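You operate a simulated robot arm through the tools that you are given. There is no shell and no other tool. Be economical: measure what you need, move in short steps, check, and stop when the job is done.

You run a simulated two-armed robot. Do the job below in one go: nothing can be reset, and whatever is moved stays where it is left.

## Task
Pull the black roller off the axle stand and cap it again.
Fine: one hand steadies the stand while cap and roller come off; the roller goes in the grey tray.

The check looks at the end state, three seconds after you hand in, the way a careful person would. Anything else that was tipped, shoved, dropped, spilled or broken makes it a failure. Lids that push on must go on centred and level and be pressed home; caps that screw on are set level and turned clockwise until they are tight.

## Robot
Two 7-joint arms with two-finger parallel grippers on one trunk, on a base that drives. Base frame: it is fixed to the floor where the robot stands at the start and does not move with it; the origin is under the middle of the robot, x ahead of it, y to its left, z up; the surface under the hand at the start is at about z = 0.85. Lengths are in m, angles in rad, forces in N, time in s.
The left shoulder is at the start at [0.07, 0.163, 1.195], the right one opposite. With the tool pointing down near the work surface each hand reaches from about 0.38 to 0.88 m from the robot's upright axis, wherever it stands, measured 20 degrees to its own side. Places, roughly: grey tray [0.7, 0.6, 0.9]; middle of the steel bench [0.5, 0, 0.8]. Payload 3.43 kg a hand.
Tool frame (each hand has its own): the origin (TCP) lies between the finger pads and is the grasp point; the fingertips stand 0.034 m ahead of it; z points along the fingers, y is the line along which they close. Largest opening 0.128 m; finger width 0.024, thickness 0.012; the body of the gripper, 0.048 by 0.13 m, starts 0.096 m behind the TCP.
Orientation is told as [roll, pitch, yaw] about the base's x, y, z axes, in that order, counted from this pose: with the fingers straight down and closing along the base's y, the tool's x points along the base's -x, its y along +y and its z along -z.

## Interface
- The arms move only by the tool servo_tool. It takes "left_series", "right_series" or both (then of equal length, played together; a hand with none holds still); each is a list of rows, each a list of 7 numbers: the turn, a rotation vector about the tool's x, y, z in units of 4 degrees (1.0 is 4 degrees), then the shift along the tool's x, y, z in units of 40 mm (1.0 is 40 mm), then the finger opening in m, from 0 to 0.128. In form: [[ax, ay, az, tx, ty, tz, claw], ...]. A call has 1 to 12 rows; each row shifts and turns the commanded pose from where the row before left it, along the tool's axes as they then stand. A call with a number of a shift or a turn outside -1 to 1 is refused whole. Each row takes 0.2 s and may step no farther than 0.05 m and 0.15 rad from the row before; otherwise, or with a gripper value out of range, the whole call is refused. Where a pose cannot be reached the arm comes as near as it can. A force on the tool above 90 N (or 10 N above the force at the start of the call, whichever is more), or a blocked arm, ends the call early, and 0.2 s more pass. The fingers move at their own pace (about 0.153 m/s each) and stop on an object; they squeeze with about 29 N. The grip force told is the motor's: it shows also when the fingers shut on nothing. Time passes only in rows, and 0.2 s behind the last, so rows that do not move let the fingers close. The reply holds the time, the measured pose of the TCP, the force on the tool along the base axes, the opening and the grip force, in the units named above and with some noise, with the torque about the TCP (base axes, N m) and any sound that the robot's microphone picked up, and new pictures: "show" is both (left out), scene, wrist or none (wrist: the cameras of the hands that moved).
- Cameras (640 x 400 px; columns grow to the right, rows downward): "scene" is now at [0.1321, 0.0309, 1.4181]; the picture's right is [0.34, -0.94, 0.00], its down [-0.57, -0.21, -0.79] and it looks along [0.75, 0.27, -0.61] (base axes); focal length 214 px, centre (320, 200). "left" rides on the left gripper at [0.076, 0.011, -0.16] in its tool frame; the picture's right is [-0.15, 0.99, 0.00], its down [-0.88, -0.13, -0.46] and it looks along [-0.45, -0.07, 0.89] (tool axes); focal length 234 px, centre (320, 200). "right" rides on the right gripper at [0.076, -0.011, -0.16] in its tool frame; the picture's right is [0.15, 0.99, 0.00], its down [-0.88, 0.13, -0.46] and it looks along [-0.45, 0.07, 0.89] (tool axes); focal length 234 px, centre (320, 200). There is no depth. A picture from a camera that has moved, and an enlarged one, comes with that camera's place and axes in the base frame and with its lens.
- slide_trunk(by): slides the trunk up (or, below 0, down) by that many m; the arms and the scene camera ride with it, the base frame stays. It gives what a move gives, with no picture.
- roll_base(legs): drives the robot by 1 to 6 legs, each [ahead, left, turn to the left] in m, m and rad, along the robot's own axes; the way and the turn of a leg run together, so that a leg with both is an arc; at most 1.5 m and 3.142 rad a leg. The arms and the cameras ride along, it lands a little off, and it stops where it bumps. It gives what a move gives, and a new picture of the scene camera.
- turn_head(pan, tilt): turns the head with the scene camera to pan (to the left, within 1.501 rad either way) and tilt (down, from -0.506 to 1.204), counted from straight ahead of the robot. It gives what a move gives, and a new picture of the scene camera.
- enlarge(camera, box): a new picture of the part [left, top, right, bottom] of that camera's present view, enlarged. It takes no simulated time.
- job_done(): hands the job in; it is judged then, once.

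Work in short steps. Places have to be worked out from the pictures, the camera data and where the tool is seen: move nearer, look again, correct. Check each grasp and each placing, and mend what went wrong. You have 120 turns and 260 pictures in all, those below and enlarged ones among them. Open the grippers and draw the arms clear of the work before you hand the job in, unless the task says otherwise; then end with one line.

The tools are called after "Call:" as a command line: name --argument value ..., lists and objects as JSON in quotes. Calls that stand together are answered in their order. servo_tool: Moves the arms, as the interface text tells. Its arguments: {"type":"object","properties":{"left_series":{"type":"array","items":{"type":"array","items":{"type":"number"}}},"right_series":{"type":"array","items":{"type":"array","items":{"type":"number"}}},"show":{"type":"string","enum":["both","scene","wrist","none"]}},"required":[]} The other tools are called the same way: slide_trunk (by) slides the trunk up or down; roll_base (legs) drives the base; turn_head (pan, tilt) turns the head that bears the scene camera; enlarge (camera, box) takes an enlarged picture of a part of a camera's view; job_done () hands the job in.

At the start:

```text
t: 0.0
left_tcp_pos: [0.4291, 0.476, 1.192]
left_ee_rot: [0.001, 0.0, 0.0]
left_contact_force: [-0.1, 0.6, 0.0]
left_ft_torque: [-0.02, -0.05, 0.0]
left_gripper_width: 0.1279
left_finger_force: 0.1
right_tcp_pos: [0.4412, 0.027, 1.2465]
right_ee_rot: [0.001, 0.0, 0.0]
right_contact_force: [0.8, -1.0, -0.2]
right_ft_torque: [0.04, -0.01, -0.02]
right_gripper_width: 0.1283
right_finger_force: 0.0
trunk travel left (down, up): [-0.675, 0.265]
robot x, y, heading: [0.0008, 0.0006, -0.003]
head pan, tilt: [0.347, 0.653]
```

scene: 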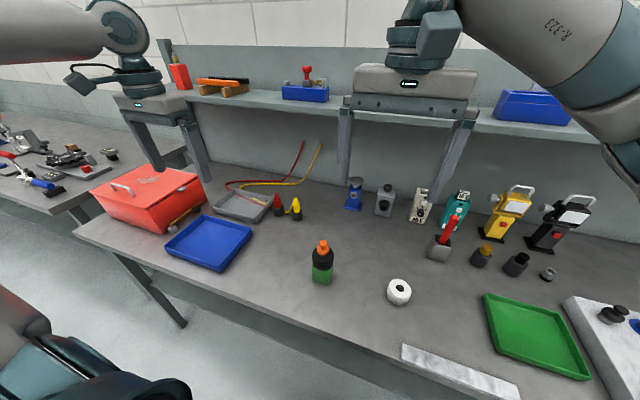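
right: 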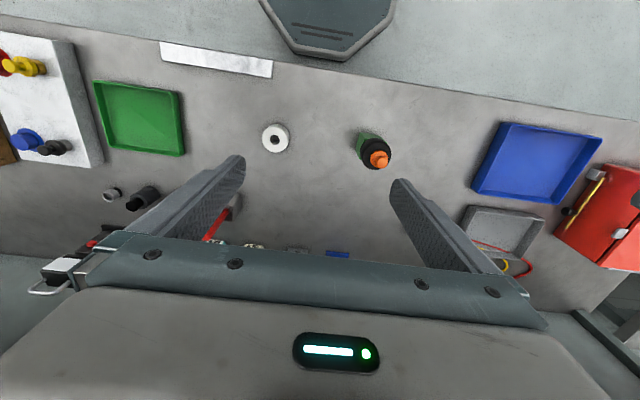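
left: 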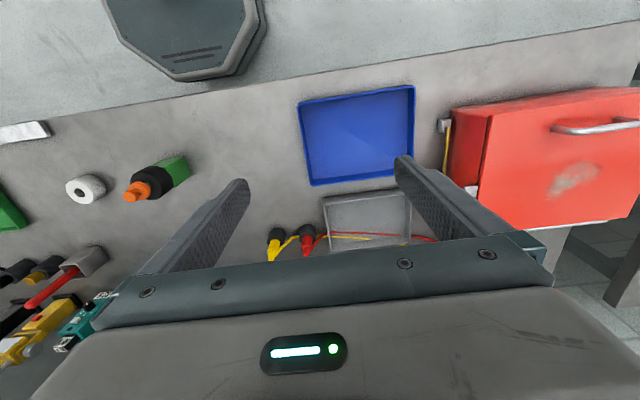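

The white block at the right edge, with black, blue and yellow parts, may be the axle stand. I'll turn the head right to see it.

Call:
turn_head --pan -0.4 --tilt 0.75

Call:
enlarge --camera "right" --box '[0, 20, 240, 220]'

```text
t: 1.1
left_tcp_pos: [0.4289, 0.4762, 1.1902]
left_ee_rot: [0.001, -0.002, 0.001]
left_contact_force: [0.1, -0.6, 0.1]
left_ft_torque: [-0.02, 0.01, 0.04]
left_gripper_width: 0.1279
left_finger_force: 0.1
right_tcp_pos: [0.4404, 0.0271, 1.2467]
right_ee_rot: [0.0, 0.0, 0.001]
right_contact_force: [0.5, -0.4, -0.2]
right_ft_torque: [0.02, 0.02, 0.0]
right_gripper_width: 0.1281
right_finger_force: 0.1
trunk travel left (down, up): [-0.675, 0.265]
robot x, y, heading: [0.0028, 0.0038, 0.001]
head pan, tilt: [-0.4, 0.75]
camera scene: at [0.127, -0.0308, 1.4099], right [-0.39, -0.92, 0.0], down [-0.63, 0.26, -0.73], along [0.67, -0.28, -0.68], focal length 214 px, centre (320, 200)
```

scene: 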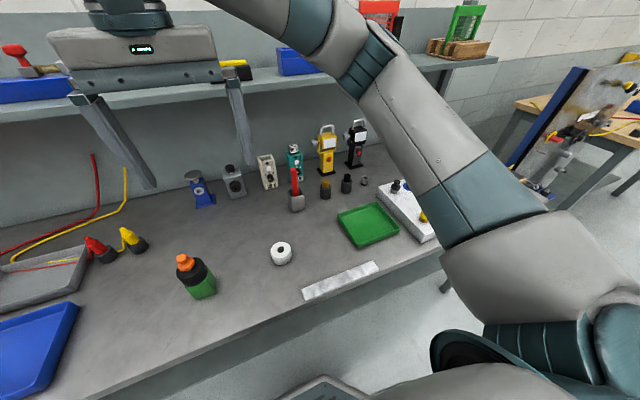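

```text
2.00 times, centred on (120, 120) of right
camera zoom: at [0.365, 0.0168, 1.4075], right [-0.15, 0.99, 0.0], down [0.88, 0.13, 0.46], along [0.45, 0.07, -0.89], focal length 468 px, centre (720, 360)
```

zoom: 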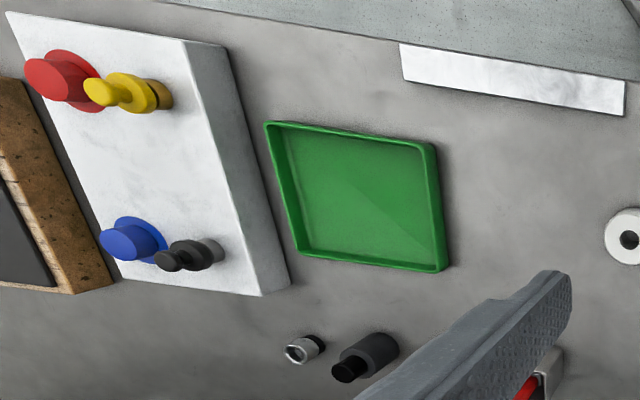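

I'll enlarge the green/black/orange object and the back-row items to work out which one is the axle stand.

Call:
enlarge --camera "scene" --box '[150, 230, 250, 310]'

Call:
enlarge --camera "scene" --box '[180, 110, 440, 260]'

Call:
enlarge --camera "left" --box '[0, 140, 200, 370]'

```text
5.00 times, centred on (200, 270) of scene
camera zoom: at [0.127, -0.0308, 1.4099], right [-0.39, -0.92, 0.0], down [-0.63, 0.26, -0.73], along [0.67, -0.28, -0.68], focal length 1072 px, centre (920, -150)
```

zoom: 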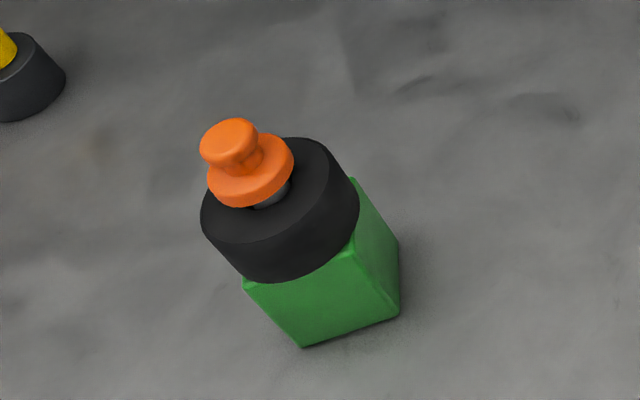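

```text
2.46 times, centred on (310, 185) of scene
camera zoom: at [0.127, -0.0308, 1.4099], right [-0.39, -0.92, 0.0], down [-0.63, 0.26, -0.73], along [0.67, -0.28, -0.68], focal length 528 px, centre (345, 237)
```

zoom: 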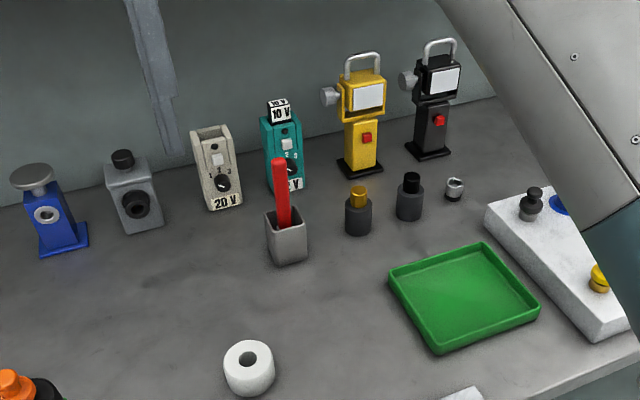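

```text
1.74 times, centred on (100, 255) of left
camera zoom: at [0.3546, 0.4877, 1.3513], right [0.15, 0.99, 0.0], down [0.88, -0.13, 0.46], along [0.45, -0.07, -0.89], focal length 407 px, centre (703, 104)
```

zoom: 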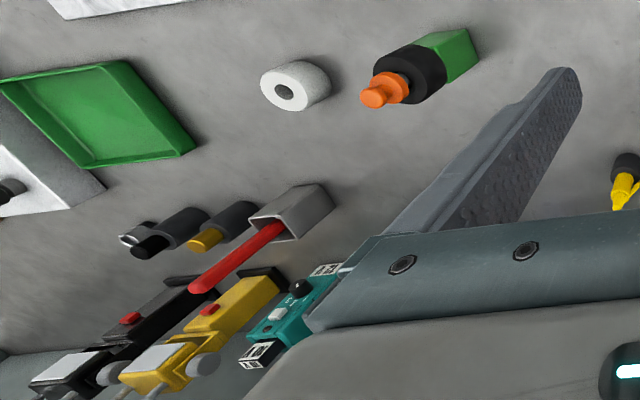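

The axle stand is the green block with the black roller and orange cap, at about (0.477, 0.145) with its top at z≈1.00. I'll point the head at it and enlarge for accurate dimensions.

Call:
turn_head --pan 0.35 --tilt 0.8

Call:
enlarge --camera "scene" --box '[270, 170, 370, 250]'

Call:
enlarge --camera "right" --box '[330, 110, 430, 190]'

```text
t: 2.2
left_tcp_pos: [0.431, 0.4769, 1.1907]
left_ee_rot: [-0.001, -0.001, 0.002]
left_contact_force: [0.7, -0.5, 0.0]
left_ft_torque: [-0.02, 0.01, 0.0]
left_gripper_width: 0.1278
left_finger_force: 0.0
right_tcp_pos: [0.4408, 0.0275, 1.2488]
right_ee_rot: [0.0, 0.001, -0.002]
right_contact_force: [-0.1, -0.5, 0.4]
right_ft_torque: [0.01, -0.01, -0.01]
right_gripper_width: 0.128
right_finger_force: 0.0
trunk travel left (down, up): [-0.675, 0.265]
robot x, y, heading: [-0.0018, -0.0031, 0.001]
head pan, tilt: [0.351, 0.799]
camera scene: at [0.1264, 0.029, 1.4058], right [0.34, -0.94, 0.0], down [-0.67, -0.25, -0.7], along [0.65, 0.24, -0.72], focal length 214 px, centre (320, 200)
```

scene: 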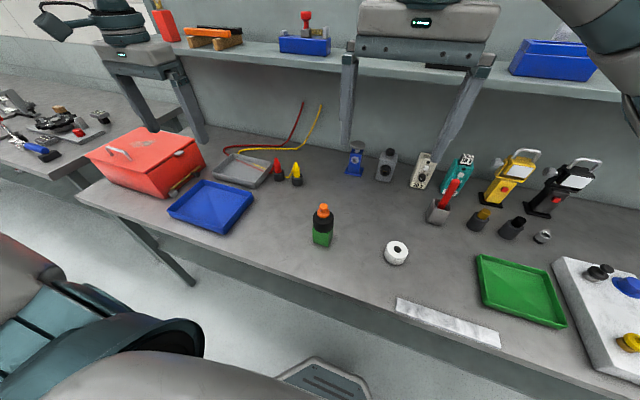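

```text
5.00 times, centred on (320, 210) of scene
camera zoom: at [0.1264, 0.029, 1.4058], right [0.34, -0.94, 0.0], down [-0.67, -0.25, -0.7], along [0.65, 0.24, -0.72], focal length 1072 px, centre (320, 150)
```

zoom: 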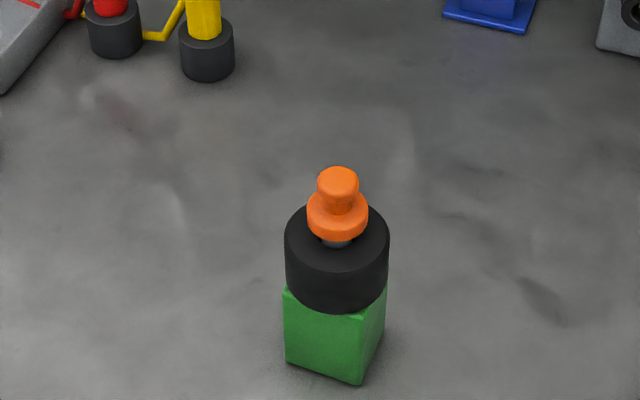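

```text
5.00 times, centred on (380, 150) of right
camera zoom: at [0.3651, 0.0168, 1.4075], right [-0.15, 0.99, 0.0], down [0.88, 0.13, 0.46], along [0.45, 0.07, -0.89], focal length 1171 px, centre (20, 450)
```

zoom: 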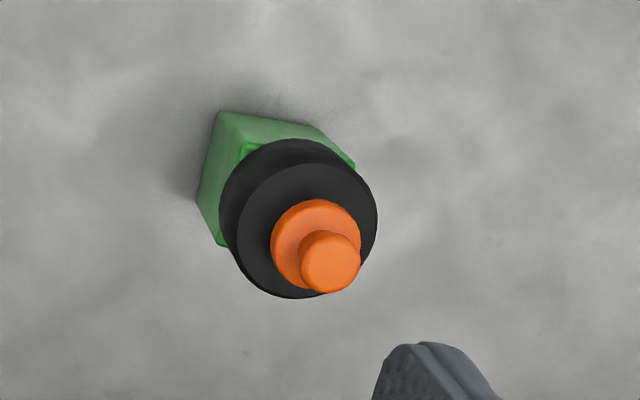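

The block is about 46 mm square, centred near (0.478, 0.148), z 0.85–0.92. The roller is about 57 mm across at z 0.92–0.96, and the cap is at 0.97–1.00. The left hand will steady the block from the +y side, so I'll first turn it (yaw 90°, tilted 25° above level) up in free air.

Call:
servo_tool --left_series '[[0.631, 0.631, -0.992, 0, 0, 0, 0.1], [0.631, 0.631, -0.992, 0, 0, 0, 0.1], [0.631, 0.631, -0.992, 0, 0, 0, 0.1], [0.631, 0.631, -0.992, 0, 0, 0, 0.1], [0.631, 0.631, -0.992, 0, 0, 0, 0.1], [0.631, 0.631, -0.992, 0, 0, 0, 0.1], [0.631, 0.631, -0.992, 0, 0, 0, 0.1], [0.631, 0.631, -0.992, 0, 0, 0, 0.1], [0.631, 0.631, -0.992, 0, 0, 0, 0.1], [0.631, 0.631, -0.992, 0, 0, 0, 0.1]]' --show "none"

Call:
servo_tool --left_series '[[0.631, 0.631, -0.992, 0, 0, 0, 0.1], [0.631, 0.631, -0.992, 0, 0, 0, 0.1], [0.631, 0.631, -0.992, 0, 0, 0, 0.1], [0.631, 0.631, -0.992, 0, 0, 0, 0.1], [0.631, 0.631, -0.992, 0, 0, 0, 0.1], [0.631, 0.631, -0.992, 0, 0, 0, 0.1], [0.631, 0.631, -0.992, 0, 0, 0, 0.1], [0.631, 0.631, -0.992, 0, 0, 0, 0.1], [0.631, 0.631, -0.992, 0, 0, 0, 0.1], [0.631, 0.631, -0.992, 0, 0, 0, 0.1]]' --show "both"

```text
t: 4.4
left_tcp_pos: [0.4299, 0.477, 1.1917]
left_ee_rot: [-0.281, 0.548, 0.639]
left_contact_force: [0.8, 0.7, -0.1]
left_ft_torque: [-0.02, 0.02, -0.04]
left_gripper_width: 0.0998
left_finger_force: 0.0
right_tcp_pos: [0.4406, 0.0287, 1.2475]
right_ee_rot: [-0.001, -0.001, -0.001]
right_contact_force: [0.3, 0.5, 1.0]
right_ft_torque: [-0.02, 0.01, 0.01]
right_gripper_width: 0.128
right_finger_force: 0.2
trunk travel left (down, up): [-0.675, 0.265]
robot x, y, heading: [0.0041, 0.0025, -0.001]
head pan, tilt: [0.351, 0.799]
```

```text
t: 6.6
left_tcp_pos: [0.4299, 0.4771, 1.1909]
left_ee_rot: [0.0, 1.133, 1.571]
left_contact_force: [0.2, 0.2, -0.5]
left_ft_torque: [-0.01, 0.02, -0.01]
left_gripper_width: 0.1002
left_finger_force: 0.1
right_tcp_pos: [0.4389, 0.0288, 1.2477]
right_ee_rot: [0.001, 0.001, -0.002]
right_contact_force: [0.7, 0.0, 0.0]
right_ft_torque: [0.01, 0.01, 0.02]
right_gripper_width: 0.128
right_finger_force: 0.0
trunk travel left (down, up): [-0.675, 0.265]
robot x, y, heading: [-0.0002, -0.0021, 0.006]
head pan, tilt: [0.351, 0.799]
camera scene: at [0.1261, 0.0302, 1.4059], right [0.34, -0.94, 0.0], down [-0.67, -0.25, -0.7], along [0.65, 0.24, -0.72], focal length 214 px, centre (320, 200)
camera left: at [0.4191, 0.5896, 1.3277], right [-0.99, 0.06, -0.13], down [0.13, 0.79, -0.6], along [0.07, -0.61, -0.79], focal length 234 px, centre (320, 200)
```

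scene: 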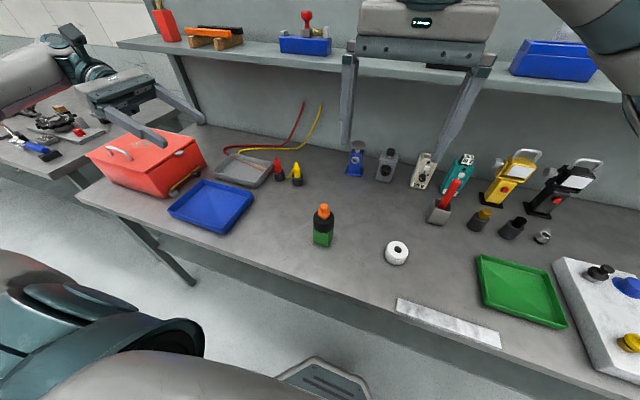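
left: 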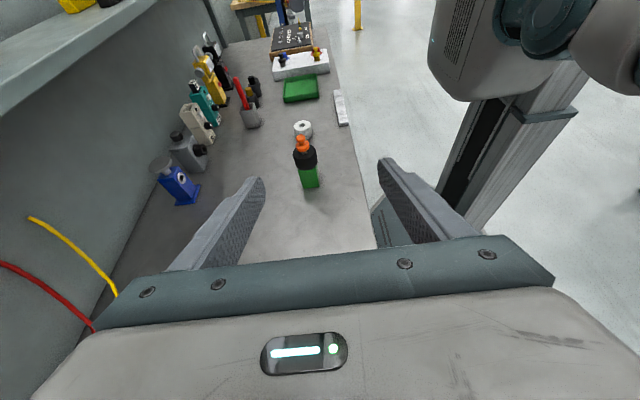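

Orientation is reached. I'll now move the left hand to a pre-grasp 0.12 m short of the block along the tool axis.

Call:
servo_tool --left_series '[[0, 0, 0, -0.444, -0.15, 0.931, 0.1], [0, 0, 0, -0.444, -0.15, 0.931, 0.1], [0, 0, 0, -0.444, -0.15, 0.931, 0.1], [0, 0, 0, -0.444, -0.15, 0.931, 0.1], [0, 0, 0, -0.444, -0.15, 0.931, 0.1], [0, 0, 0, -0.444, -0.15, 0.931, 0.1], [0, 0, 0, -0.444, -0.15, 0.931, 0.1], [0, 0, 0, -0.444, -0.15, 0.931, 0.1]]'

```text
t: 8.4
left_tcp_pos: [0.4508, 0.2777, 0.96]
left_ee_rot: [-0.007, 1.123, 1.567]
left_contact_force: [0.4, -0.7, 0.1]
left_ft_torque: [0.0, -0.02, 0.02]
left_gripper_width: 0.0999
left_finger_force: 0.1
left hand out of reach, approached as far as the arm can: row 7, 8
right_tcp_pos: [0.4392, 0.0276, 1.2475]
right_ee_rot: [-0.001, 0.001, 0.001]
right_contact_force: [-1.1, 0.0, -0.4]
right_ft_torque: [0.0, -0.04, 0.02]
right_gripper_width: 0.1279
right_finger_force: 0.0
trunk travel left (down, up): [-0.675, 0.265]
robot x, y, heading: [0.0023, -0.0003, -0.003]
head pan, tilt: [0.351, 0.799]
camera scene: at [0.1253, 0.0287, 1.406], right [0.34, -0.94, 0.0], down [-0.67, -0.25, -0.7], along [0.66, 0.24, -0.72], focal length 214 px, centre (320, 200)
camera left: at [0.4396, 0.3876, 1.0983], right [-0.99, 0.06, -0.13], down [0.13, 0.79, -0.6], along [0.07, -0.61, -0.79], focal length 234 px, centre (320, 200)
```

scene: 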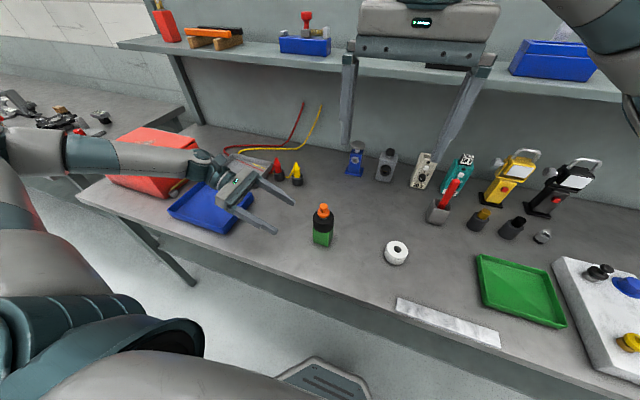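
left: 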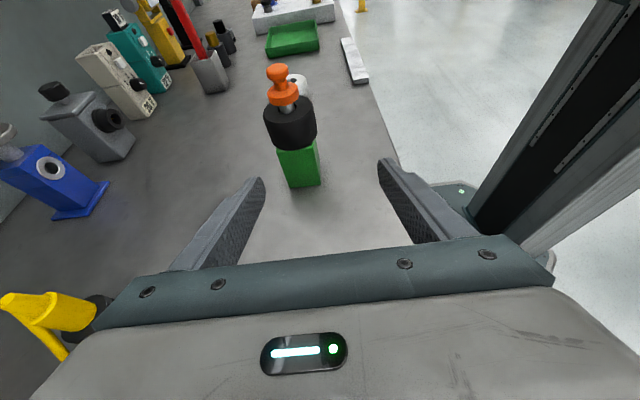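

The left arm hits its reach limit in this pose. I'll lift the hand clear, then shift the base left 0.25 m. That puts the stand nearer the robot's middle and the grey tray nearer the right hand.

Call:
servo_tool --left_series '[[0, 0, 0, 0.755, 0, -0.353, 0.1], [0, 0, 0, 0.755, 0, -0.353, 0.1], [0, 0, 0, 0.755, 0, -0.353, 0.1], [0, 0, 0, 0.755, 0, -0.353, 0.1], [0, 0, 0, 0.755, 0, -0.353, 0.1], [0, 0, 0, 0.755, 0, -0.353, 0.1]]' --show "none"

Call:
roll_base --legs '[[0, 0.25, 0]]'

```text
t: 9.8
left_tcp_pos: [0.4525, 0.2735, 1.1607]
left_ee_rot: [-0.001, 1.13, 1.574]
left_contact_force: [-0.3, -0.4, 0.4]
left_ft_torque: [0.01, -0.03, 0.02]
left_gripper_width: 0.0998
left_finger_force: 0.0
right_tcp_pos: [0.4401, 0.0264, 1.2482]
right_ee_rot: [0.002, 0.0, 0.0]
right_contact_force: [0.0, -0.2, -0.4]
right_ft_torque: [0.0, 0.0, -0.03]
right_gripper_width: 0.1277
right_finger_force: 0.0
trunk travel left (down, up): [-0.675, 0.265]
robot x, y, heading: [0.0016, -0.0025, -0.0]
head pan, tilt: [0.351, 0.799]
```

```text
t: 11.6
left_tcp_pos: [0.4524, 0.519, 1.1597]
left_ee_rot: [0.001, 1.131, 1.571]
left_contact_force: [-0.4, -1.0, 0.0]
left_ft_torque: [0.0, -0.02, 0.0]
left_gripper_width: 0.1001
left_finger_force: 0.1
right_tcp_pos: [0.4415, 0.2718, 1.2473]
right_ee_rot: [0.0, 0.001, -0.002]
right_contact_force: [-0.4, 1.1, 0.0]
right_ft_torque: [0.01, -0.01, 0.04]
right_gripper_width: 0.1279
right_finger_force: 0.0
trunk travel left (down, up): [-0.675, 0.265]
robot x, y, heading: [0.002, 0.2492, -0.0]
head pan, tilt: [0.351, 0.799]
camera scene: at [0.1264, 0.2747, 1.4059], right [0.34, -0.94, 0.0], down [-0.67, -0.25, -0.7], along [0.65, 0.24, -0.72], focal length 214 px, centre (320, 200)
```

scene: 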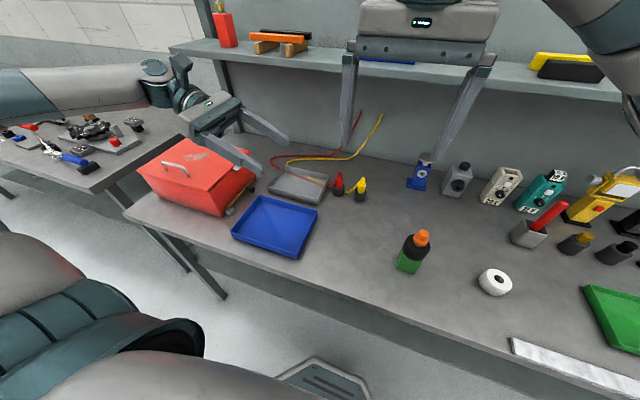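

The stand is now slightly right of the robot's middle. I'll move the right hand aside (y≈0.10) and bring the left hand to the pre-grasp again.

Call:
servo_tool --left_series '[[0, 0, 0, 0, 0, 0, 0.1], [0, 0, 0, 0, 0, 0, 0.1], [0, 0, 0, -0.268, -0.072, 0.897, 0.1], [0, 0, 0, -0.268, -0.072, 0.897, 0.1], [0, 0, 0, -0.268, -0.072, 0.897, 0.1], [0, 0, 0, -0.268, -0.072, 0.897, 0.1], [0, 0, 0, -0.268, -0.072, 0.897, 0.1], [0, 0, 0, -0.268, -0.072, 0.897, 0.1], [0, 0, 0, -0.268, -0.072, 0.897, 0.1], [0, 0, 0, -0.268, -0.072, 0.897, 0.1], [0, 0, 0, -0.268, -0.072, 0.897, 0.1]]' --right_series '[[0, 0, 0, 0, -0.85, 0, 0.1], [0, 0, 0, 0, -0.85, 0, 0.1], [0, 0, 0, 0, -0.85, 0, 0.1], [0, 0, 0, 0, -0.85, 0, 0.1], [0, 0, 0, 0, -0.85, 0, 0.1], [0, 0, 0, 0, 0, 0, 0.1], [0, 0, 0, 0, 0, 0, 0.1], [0, 0, 0, 0, 0, 0, 0.1], [0, 0, 0, 0, 0, 0, 0.1], [0, 0, 0, 0, 0, 0, 0.1], [0, 0, 0, 0, 0, 0, 0.1]]'

```text
t: 14.0
left_tcp_pos: [0.4311, 0.3148, 1.04]
left_ee_rot: [-0.003, 1.116, 1.571]
left_contact_force: [0.0, -0.5, -0.6]
left_ft_torque: [0.02, -0.03, 0.0]
left_gripper_width: 0.0997
left_finger_force: 0.1
left hand out of reach, approached as far as the arm can: row 7, 8, 9, 10, 11
right_tcp_pos: [0.4403, 0.1044, 1.246]
right_ee_rot: [0.001, 0.002, -0.002]
right_contact_force: [-0.5, -0.1, 0.6]
right_ft_torque: [0.0, -0.01, 0.03]
right_gripper_width: 0.1004
right_finger_force: 0.0
trunk travel left (down, up): [-0.675, 0.265]
robot x, y, heading: [0.0014, 0.2487, -0.002]
head pan, tilt: [0.351, 0.799]
camera scene: at [0.1265, 0.2746, 1.4058], right [0.34, -0.94, 0.0], down [-0.67, -0.25, -0.7], along [0.65, 0.24, -0.72], focal length 214 px, centre (320, 200)
camera right: at [0.3652, 0.0938, 1.4068], right [-0.15, 0.99, 0.0], down [0.88, 0.13, 0.46], along [0.45, 0.07, -0.89], focal length 234 px, centre (320, 200)
camera left: at [0.4194, 0.4245, 1.1794], right [-0.99, 0.06, -0.13], down [0.13, 0.8, -0.59], along [0.07, -0.6, -0.79], focal length 234 px, centre (320, 200)
```

scene: 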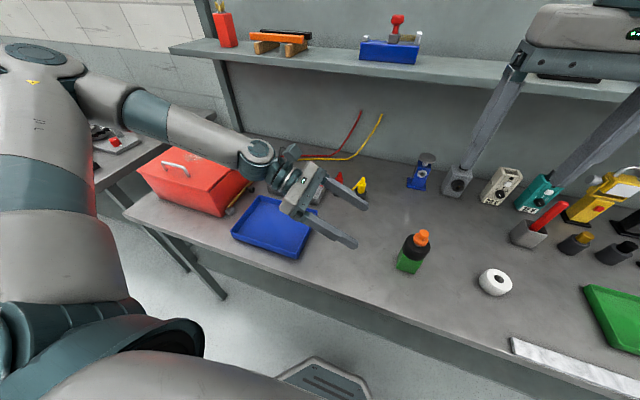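
right: 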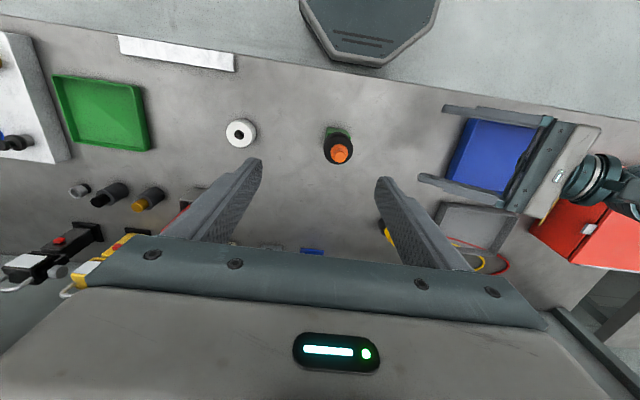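
left: 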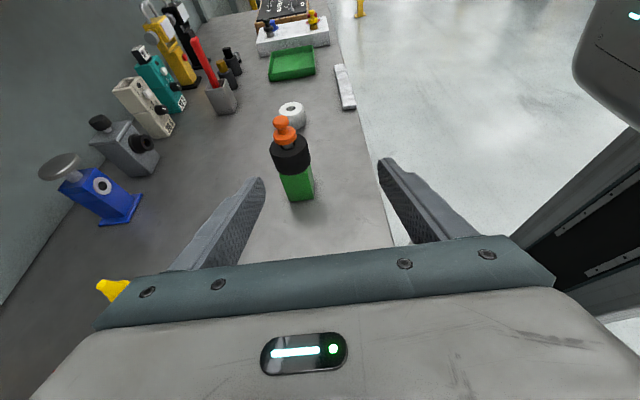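

With this base position the arm reaches less, so the nearly level tool is what limits it. I'll lift, tilt the tool to 45° (the fingers still clear the roller overhang), and drive back right.

Call:
servo_tool --left_series '[[0, 0, 0, 0.8, 0, -0.5, 0.1], [0, 0, 0, 0.8, 0, -0.5, 0.1], [0, 0, 0, 0.8, 0, -0.5, 0.1], [0, -1, 0, 0.8, 0, -0.5, 0.1], [0, -1, 0, 0, 0, 0, 0.1], [0, -1, 0, 0, 0, 0, 0.1], [0, -1, 0, 0, 0, 0, 0.1], [0, -1, 0, 0, 0, 0, 0.1]]' --show "none"

Call:
roll_base --legs '[[0, -0.25, 0]]'

```text
t: 15.8
left_tcp_pos: [0.4313, 0.331, 1.1891]
left_ee_rot: [0.001, 0.779, 1.572]
left_contact_force: [0.1, -0.7, 0.0]
left_ft_torque: [0.0, 0.03, 0.01]
left_gripper_width: 0.1
left_finger_force: 0.1
right_tcp_pos: [0.4406, 0.1038, 1.2469]
right_ee_rot: [0.003, 0.0, -0.002]
right_contact_force: [0.0, 0.0, -0.7]
right_ft_torque: [-0.01, 0.0, 0.0]
right_gripper_width: 0.1
right_finger_force: 0.1
trunk travel left (down, up): [-0.675, 0.265]
robot x, y, heading: [0.0017, 0.2445, 0.001]
head pan, tilt: [0.351, 0.799]
```

```text
t: 17.6
left_tcp_pos: [0.4317, 0.0894, 1.1879]
left_ee_rot: [0.001, 0.781, 1.574]
left_contact_force: [-0.2, 0.2, 0.7]
left_ft_torque: [0.02, 0.03, -0.01]
left_gripper_width: 0.1001
left_finger_force: 0.1
right_tcp_pos: [0.4404, -0.1348, 1.2456]
right_ee_rot: [0.0, 0.001, 0.002]
right_contact_force: [-0.1, -0.3, -0.9]
right_ft_torque: [-0.03, -0.02, 0.02]
right_gripper_width: 0.0998
right_finger_force: 0.1
trunk travel left (down, up): [-0.675, 0.265]
robot x, y, heading: [0.0005, 0.0035, 0.005]
head pan, tilt: [0.351, 0.799]
camera scene: at [0.1266, 0.0334, 1.4058], right [0.35, -0.94, 0.0], down [-0.67, -0.25, -0.7], along [0.65, 0.24, -0.72], focal length 214 px, centre (320, 200)
```

scene: 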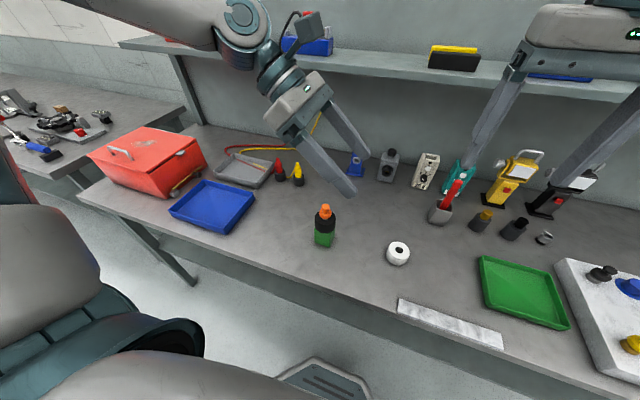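

The base is back. I'll take the left hand in two stages, first to the +y side at height and then down to a 45° pre-grasp at about (0.478, 0.233, 0.961).

Call:
servo_tool --left_series '[[0, 0, 0, -0.78, -0.23, -0.42, 0.1], [0, 0, 0, -0.78, -0.23, -0.42, 0.1], [0, 0, 0, -0.78, -0.23, -0.42, 0.1], [0, 0, 0, -0.78, -0.23, -0.42, 0.1], [0, 0, 0, -0.78, -0.23, -0.42, 0.1], [0, 0, 0, -0.66, 0, 0.906, 0.1], [0, 0, 0, -0.66, 0, 0.906, 0.1], [0, 0, 0, -0.66, 0, 0.906, 0.1], [0, 0, 0, -0.66, 0, 0.906, 0.1]]'

```text
t: 19.6
left_tcp_pos: [0.4794, 0.2356, 0.9605]
left_ee_rot: [0.0, 0.782, 1.574]
left_contact_force: [0.5, 0.3, -0.2]
left_ft_torque: [-0.04, 0.03, -0.02]
left_gripper_width: 0.0999
left_finger_force: 0.0
right_tcp_pos: [0.4426, -0.1365, 1.2463]
right_ee_rot: [0.0, 0.001, 0.002]
right_contact_force: [0.9, 0.3, -0.3]
right_ft_torque: [0.0, 0.03, 0.01]
right_gripper_width: 0.1001
right_finger_force: 0.0
trunk travel left (down, up): [-0.675, 0.265]
robot x, y, heading: [0.0037, 0.0022, 0.005]
head pan, tilt: [0.351, 0.799]
camera scene: at [0.1281, 0.0329, 1.4057], right [0.35, -0.94, 0.0], down [-0.67, -0.25, -0.7], along [0.65, 0.24, -0.72], focal length 214 px, centre (320, 200)
camera left: at [0.4672, 0.2947, 1.1274], right [-0.99, 0.1, -0.1], down [0.13, 0.95, -0.3], along [0.07, -0.31, -0.95], focal length 234 px, centre (320, 200)
```

scene: 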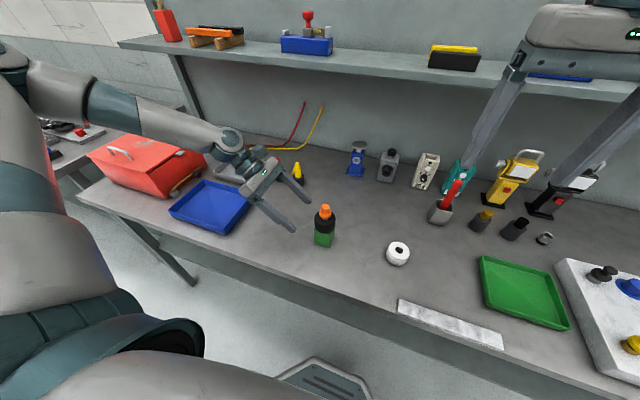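
left: 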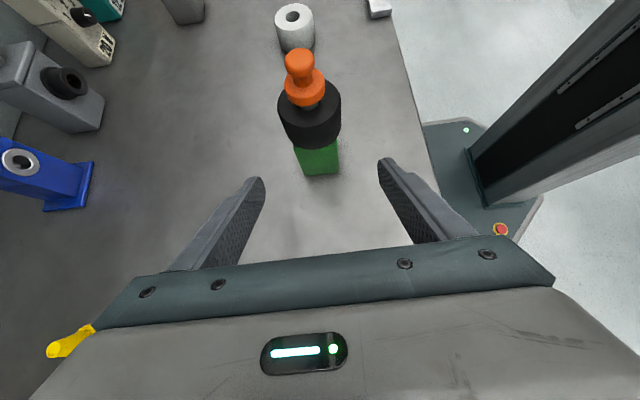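

Pre-grasp is reached and the block sits centred between the fingers (block x≈0.482). I'll advance 0.10 m with the fingers open and check before closing.

Call:
servo_tool --left_series '[[0, 0, 0, 0, -0.025, 0.6, 0.1], [0, 0, 0, 0, -0.025, 0.6, 0.1], [0, 0, 0, 0, -0.025, 0.6, 0.1], [0, 0, 0, 0, 0, 0.7, 0.1]]'

Call:
enlarge --camera "scene" --box '[250, 150, 390, 260]'

```text
t: 20.6
left_tcp_pos: [0.4804, 0.1599, 0.8915]
left_ee_rot: [0.001, 0.781, 1.577]
left_contact_force: [0.0, 0.3, -0.4]
left_ft_torque: [0.02, 0.02, -0.01]
left_gripper_width: 0.0999
left_finger_force: 0.1
right_tcp_pos: [0.4423, -0.1388, 1.247]
right_ee_rot: [0.001, 0.002, 0.001]
right_contact_force: [0.3, -0.6, -0.7]
right_ft_torque: [-0.01, 0.02, -0.02]
right_gripper_width: 0.0999
right_finger_force: 0.0
trunk travel left (down, up): [-0.675, 0.265]
robot x, y, heading: [-0.0007, 0.0004, 0.0]
head pan, tilt: [0.351, 0.799]
camera scene: at [0.1283, 0.0309, 1.4057], right [0.35, -0.94, 0.0], down [-0.67, -0.25, -0.7], along [0.65, 0.24, -0.72], focal length 214 px, centre (320, 200)
camera left: at [0.4691, 0.2185, 1.0591], right [-0.99, 0.1, -0.1], down [0.13, 0.95, -0.3], along [0.07, -0.31, -0.95], focal length 234 px, centre (320, 200)
```

scene: 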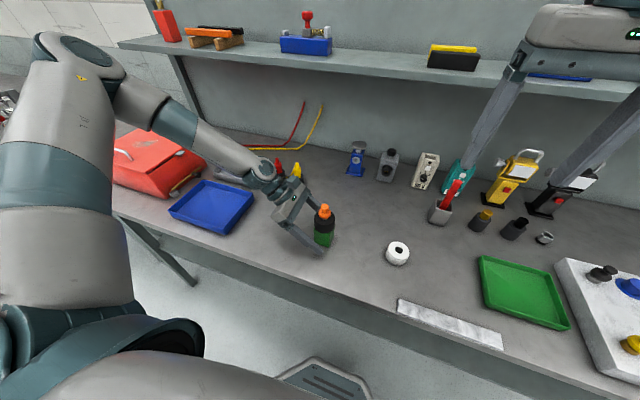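
left: 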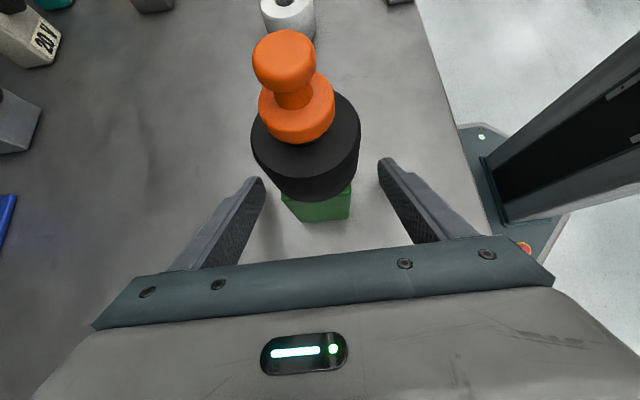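

```text
3.64 times, centred on (320, 205) of scene
camera zoom: at [0.1283, 0.0309, 1.4057], right [0.35, -0.94, 0.0], down [-0.67, -0.25, -0.7], along [0.65, 0.24, -0.72], focal length 780 px, centre (320, 182)
```

zoom: 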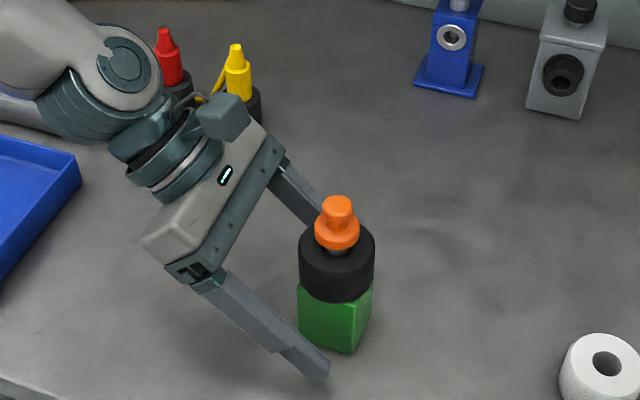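

The fingers straddle the block below the roller, so I'll close on it.

Call:
servo_tool --left_series '[[0, 0, 0, 0, 0, 0, 0.06], [0, 0, 0, 0, 0, 0, 0.05], [0, 0, 0, 0, 0, 0, 0.03], [0, 0, 0, 0, 0, 0, 0.03], [0, 0, 0, 0, 0, 0, 0.03]]'

Call:
enlarge --camera "scene" --box '[270, 180, 370, 260]'

```text
t: 21.8
left_tcp_pos: [0.4788, 0.161, 0.8914]
left_ee_rot: [-0.002, 0.782, 1.575]
left_contact_force: [-0.4, -0.7, 0.9]
left_ft_torque: [0.04, 0.03, -0.03]
left_gripper_width: 0.0459
left_finger_force: 28.9
right_tcp_pos: [0.4406, -0.1365, 1.2463]
right_ee_rot: [-0.001, -0.001, 0.001]
right_contact_force: [-0.2, -0.9, 0.4]
right_ft_torque: [0.0, -0.01, -0.01]
right_gripper_width: 0.1001
right_finger_force: 0.1
trunk travel left (down, up): [-0.675, 0.265]
robot x, y, heading: [-0.0032, 0.0027, 0.0]
head pan, tilt: [0.351, 0.799]
camera scene: at [0.1268, 0.0327, 1.4058], right [0.35, -0.94, 0.0], down [-0.67, -0.25, -0.7], along [0.65, 0.24, -0.72], focal length 214 px, centre (320, 200)
camera left: at [0.4681, 0.22, 1.0595], right [-0.99, 0.1, -0.1], down [0.13, 0.95, -0.3], along [0.07, -0.31, -0.95], focal length 234 px, centre (320, 200)
```

scene: 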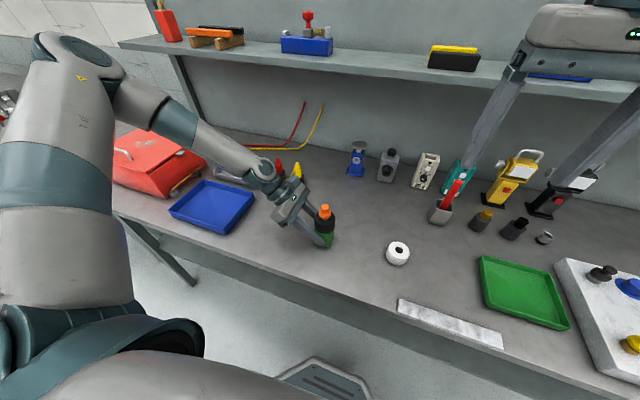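
left: 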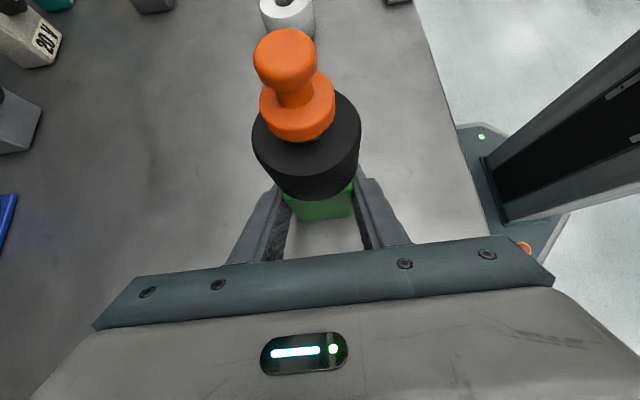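

```text
5.00 times, centred on (320, 220) of scene
camera zoom: at [0.1268, 0.0327, 1.4058], right [0.35, -0.94, 0.0], down [-0.67, -0.25, -0.7], along [0.65, 0.24, -0.72], focal length 1072 px, centre (320, 100)
```

zoom: 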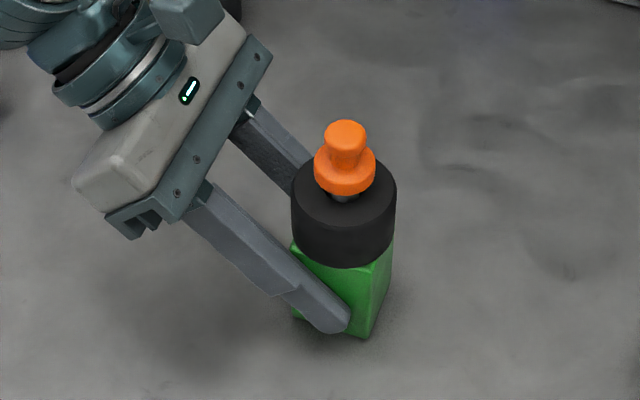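

The stand is held (opening 0.046 m) with the block centred at x≈0.479. I'll bring the right hand above the cap, tool down, at z≈1.15.

Call:
servo_tool --right_series '[[0, 0, 0, -0.116, 0.89, 0.303, 0.06], [0, 0, 0, -0.116, 0.89, 0.303, 0.06], [0, 0, 0, -0.116, 0.89, 0.303, 0.06], [0, 0, 0, -0.116, 0.89, 0.303, 0.06], [0, 0, 0, -0.116, 0.89, 0.303, 0.06], [0, 0, 0, -0.116, 0.89, 0.303, 0.06], [0, 0, 0, -0.116, 0.89, 0.303, 0.06], [0, 0, 0, -0.116, 0.89, 0.303, 0.06]]'

```text
t: 23.6
left_tcp_pos: [0.4788, 0.1619, 0.8925]
left_ee_rot: [0.002, 0.783, 1.575]
left_contact_force: [-0.3, 1.4, 0.8]
left_ft_torque: [0.15, 0.05, -0.03]
left_gripper_width: 0.0457
left_finger_force: 28.4
right_tcp_pos: [0.479, 0.1482, 1.1475]
right_ee_rot: [0.0, 0.002, 0.002]
right_contact_force: [0.0, -0.2, -0.7]
right_ft_torque: [-0.03, -0.02, 0.01]
right_gripper_width: 0.0602
right_finger_force: 0.1
trunk travel left (down, up): [-0.675, 0.265]
robot x, y, heading: [-0.0008, 0.0052, 0.003]
head pan, tilt: [0.351, 0.799]
camera scene: at [0.1268, 0.0346, 1.4058], right [0.35, -0.94, 0.0], down [-0.67, -0.25, -0.7], along [0.65, 0.24, -0.72], focal length 214 px, centre (320, 200)
camera right: at [0.4041, 0.1376, 1.3077], right [-0.15, 0.99, 0.0], down [0.88, 0.13, 0.46], along [0.45, 0.07, -0.89], focal length 234 px, centre (320, 200)
```

scene: 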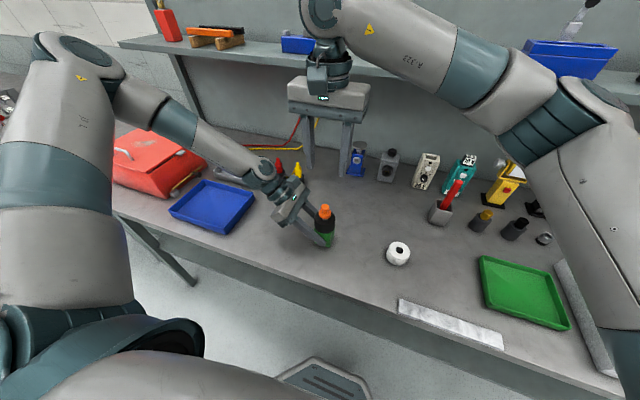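
right: 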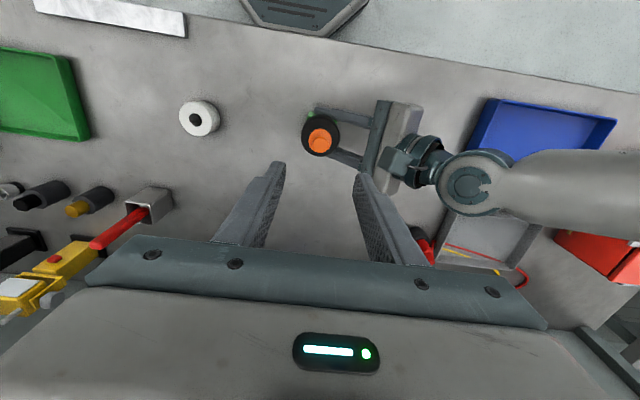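

I'll enlarge the right wrist view to fix the cap's axis before coming down.

Call:
enlarge --camera "right" --box '[280, 100, 360, 164]'

```text
6.25 times, centred on (320, 132) of right
camera zoom: at [0.4041, 0.1376, 1.3077], right [-0.15, 0.99, 0.0], down [0.88, 0.13, 0.46], along [0.45, 0.07, -0.89], focal length 1464 px, centre (320, 625)
```

zoom: 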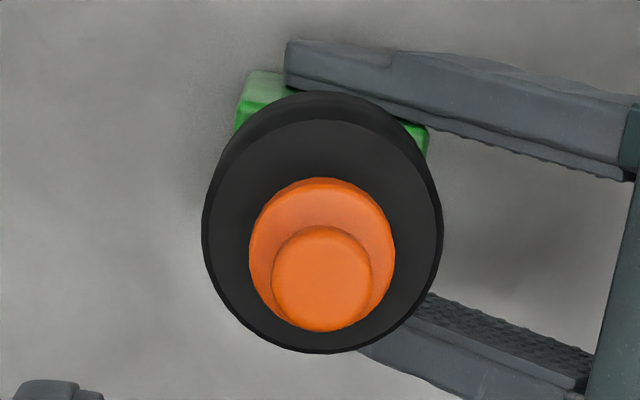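

The cap axis is at about (0.477, 0.150) with a 32 mm flange. I'll descend so the fingertips reach just below the flange (TCP z≈1.001).

Call:
servo_tool --right_series '[[0, 0, 0, 0.05, 0.05, 0.8, 0.055], [0, 0, 0, 0, 0, 0.8, 0.055], [0, 0, 0, 0, 0, 0.8, 0.055], [0, 0, 0, 0, 0, 0.8, 0.055], [0, 0, 0, 0, 0, 0.45, 0.055]]'

Call:
enlarge --camera "scene" --box '[270, 160, 370, 240]'

Call:
enlarge --camera "left" --box '[200, 0, 400, 160]'

```text
t: 24.8
left_tcp_pos: [0.4788, 0.1615, 0.8932]
left_ee_rot: [-0.001, 0.782, 1.576]
left_contact_force: [1.1, -0.1, -0.6]
left_ft_torque: [0.05, -0.01, -0.01]
left_gripper_width: 0.0455
left_finger_force: 28.3
right_tcp_pos: [0.4758, 0.1526, 1.0006]
right_ee_rot: [0.001, -0.001, 0.002]
right_contact_force: [-0.4, 0.3, -0.2]
right_ft_torque: [0.0, 0.01, 0.01]
right_gripper_width: 0.0548
right_finger_force: 0.0
trunk travel left (down, up): [-0.675, 0.265]
robot x, y, heading: [-0.0025, 0.0046, 0.003]
head pan, tilt: [0.351, 0.799]
camera scene: at [0.127, 0.0328, 1.4058], right [0.35, -0.94, 0.0], down [-0.67, -0.25, -0.7], along [0.65, 0.24, -0.72], focal length 214 px, centre (320, 200)
camera right: at [0.4008, 0.1413, 1.1608], right [-0.15, 0.99, 0.0], down [0.88, 0.13, 0.46], along [0.45, 0.07, -0.89], focal length 234 px, centre (320, 200)
```

scene: 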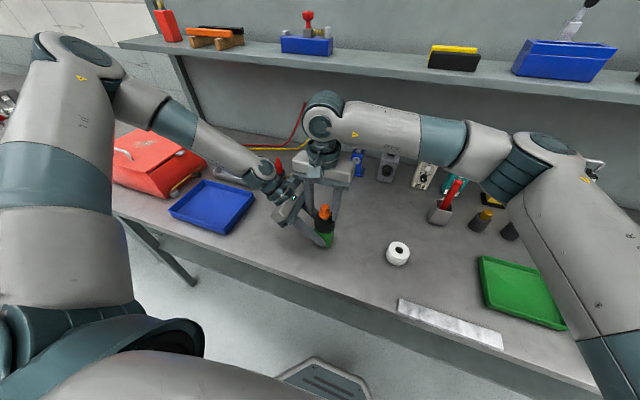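
right: 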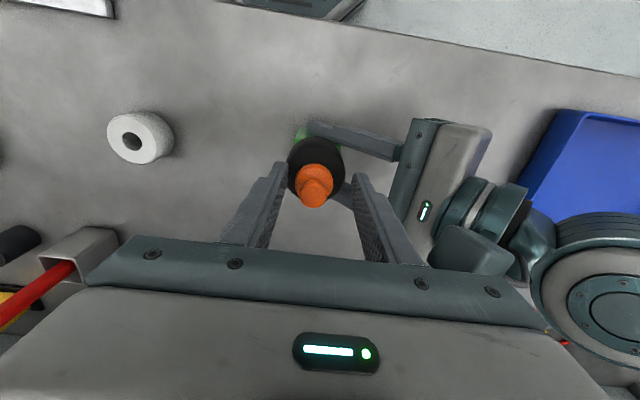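

```text
5.00 times, centred on (320, 200) of scene
camera zoom: at [0.127, 0.0328, 1.4058], right [0.35, -0.94, 0.0], down [-0.67, -0.25, -0.7], along [0.65, 0.24, -0.72], focal length 1072 px, centre (320, 200)
```

zoom: 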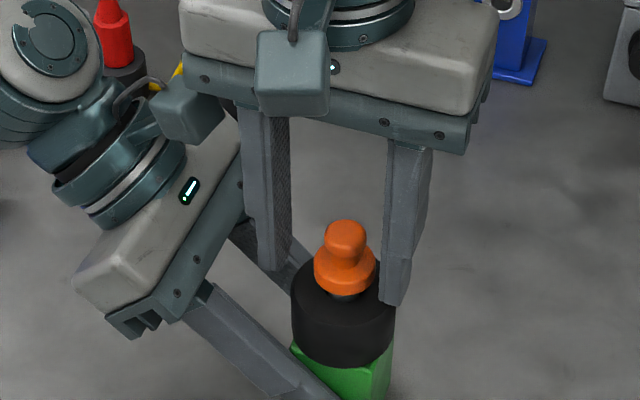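

```text
2.50 times, centred on (300, 80) of left
camera zoom: at [0.4682, 0.2201, 1.0595], right [-0.99, 0.1, -0.1], down [0.13, 0.95, -0.3], along [0.07, -0.31, -0.95], focal length 585 px, centre (370, 500)
```

zoom: 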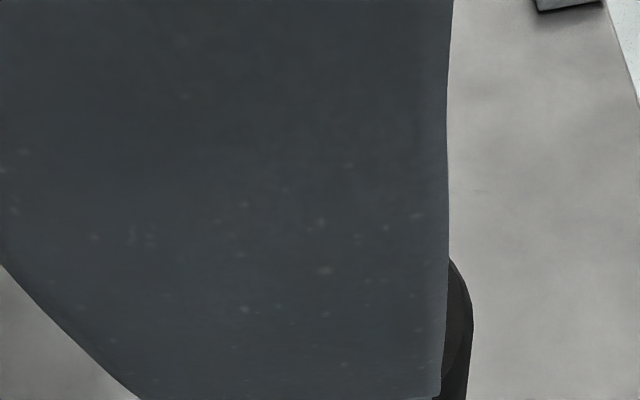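

The fingertips are around the flange and level with it, so I'll close on the cap.

Call:
servo_tool --right_series '[[0, 0, 0, 0, -0.03, 0, 0.045], [0, 0, 0, 0, 0, 0, 0.02], [0, 0, 0, 0, 0, 0, 0.02], [0, 0, 0, 0, 0, 0, 0.02]]' --show "wrist"

Call:
enlarge --camera "scene" --box '[290, 190, 350, 238]'

```text
t: 25.8
left_tcp_pos: [0.4794, 0.1619, 0.8927]
left_ee_rot: [0.0, 0.781, 1.574]
left_contact_force: [0.3, -1.0, -0.2]
left_ft_torque: [0.04, 0.03, -0.02]
left_gripper_width: 0.0457
left_finger_force: 29.2
right_tcp_pos: [0.4761, 0.1506, 1.0012]
right_ee_rot: [0.0, 0.001, 0.003]
right_contact_force: [-0.3, -0.4, 0.0]
right_ft_torque: [0.04, 0.0, 0.0]
right_gripper_width: 0.0298
right_finger_force: 29.3
trunk travel left (down, up): [-0.675, 0.265]
robot x, y, heading: [-0.0008, 0.0041, 0.002]
head pan, tilt: [0.351, 0.799]
heard: snap
camera right: at [0.4009, 0.14, 1.1615], right [-0.15, 0.99, 0.0], down [0.88, 0.13, 0.46], along [0.45, 0.07, -0.89], focal length 234 px, centre (320, 200)
```

right: 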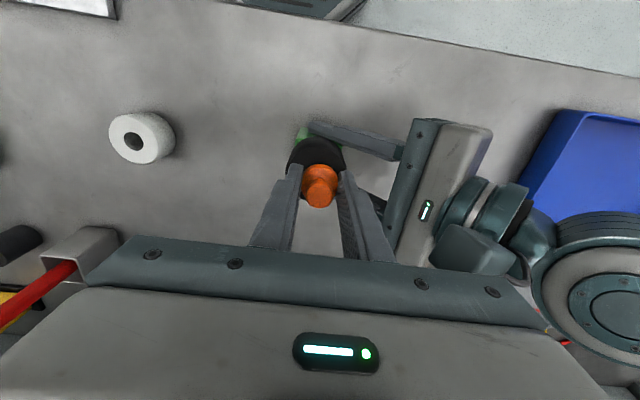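

```text
8.33 times, centred on (320, 214) of scene
camera zoom: at [0.1269, 0.0328, 1.4058], right [0.35, -0.94, 0.0], down [-0.67, -0.25, -0.7], along [0.65, 0.24, -0.72], focal length 1787 px, centre (320, 83)
```

zoom: 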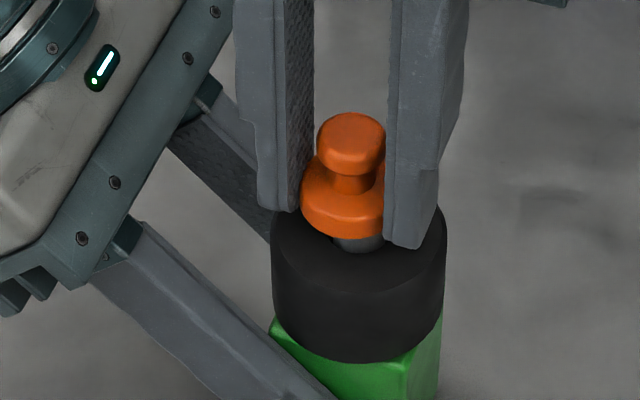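

A snap was heard, so the cap is a push-on type and seems to have popped free while being gripped. I'll lift it gently and watch the force.

Call:
servo_tool --right_series '[[0, 0, 0, 0, 0, -0.15, 0.02], [0, 0, 0, 0, 0, -0.25, 0.02], [0, 0, 0, 0, 0, -0.35, 0.02], [0, 0, 0, 0, 0, -0.35, 0.02]]' --show "wrist"

Call:
enlarge --camera "scene" --box '[280, 170, 360, 234]'

```text
t: 26.8
left_tcp_pos: [0.4783, 0.1608, 0.8915]
left_ee_rot: [0.001, 0.782, 1.574]
left_contact_force: [-1.0, 0.2, -0.2]
left_ft_torque: [0.06, 0.04, -0.02]
left_gripper_width: 0.046
left_finger_force: 28.8
right_tcp_pos: [0.4765, 0.1492, 1.0486]
right_ee_rot: [0.0, -0.001, 0.002]
right_contact_force: [-0.5, -0.7, -0.2]
right_ft_torque: [0.03, -0.01, 0.01]
right_gripper_width: 0.0299
right_finger_force: 29.1
trunk travel left (down, up): [-0.675, 0.265]
robot x, y, heading: [-0.0014, 0.004, -0.001]
head pan, tilt: [0.351, 0.799]
camera right: at [0.4014, 0.139, 1.2088], right [-0.15, 0.99, 0.0], down [0.88, 0.13, 0.46], along [0.45, 0.07, -0.89], focal length 234 px, centre (320, 200)
```

right: 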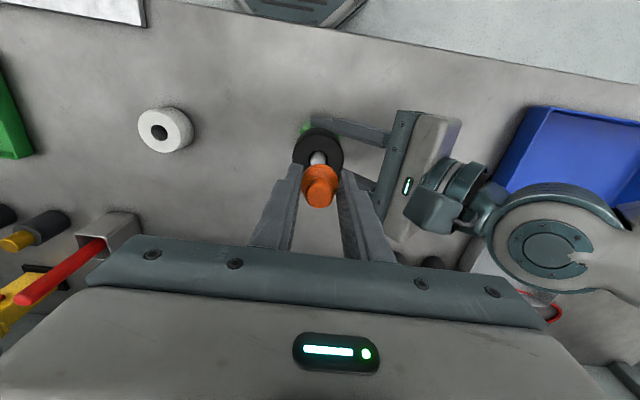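

```text
6.25 times, centred on (320, 202) of scene
camera zoom: at [0.1267, 0.0329, 1.4058], right [0.35, -0.94, 0.0], down [-0.67, -0.25, -0.7], along [0.65, 0.24, -0.72], focal length 1340 px, centre (320, 188)
```

zoom: 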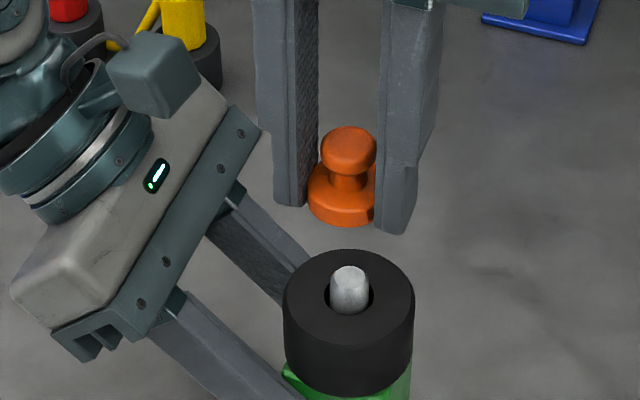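

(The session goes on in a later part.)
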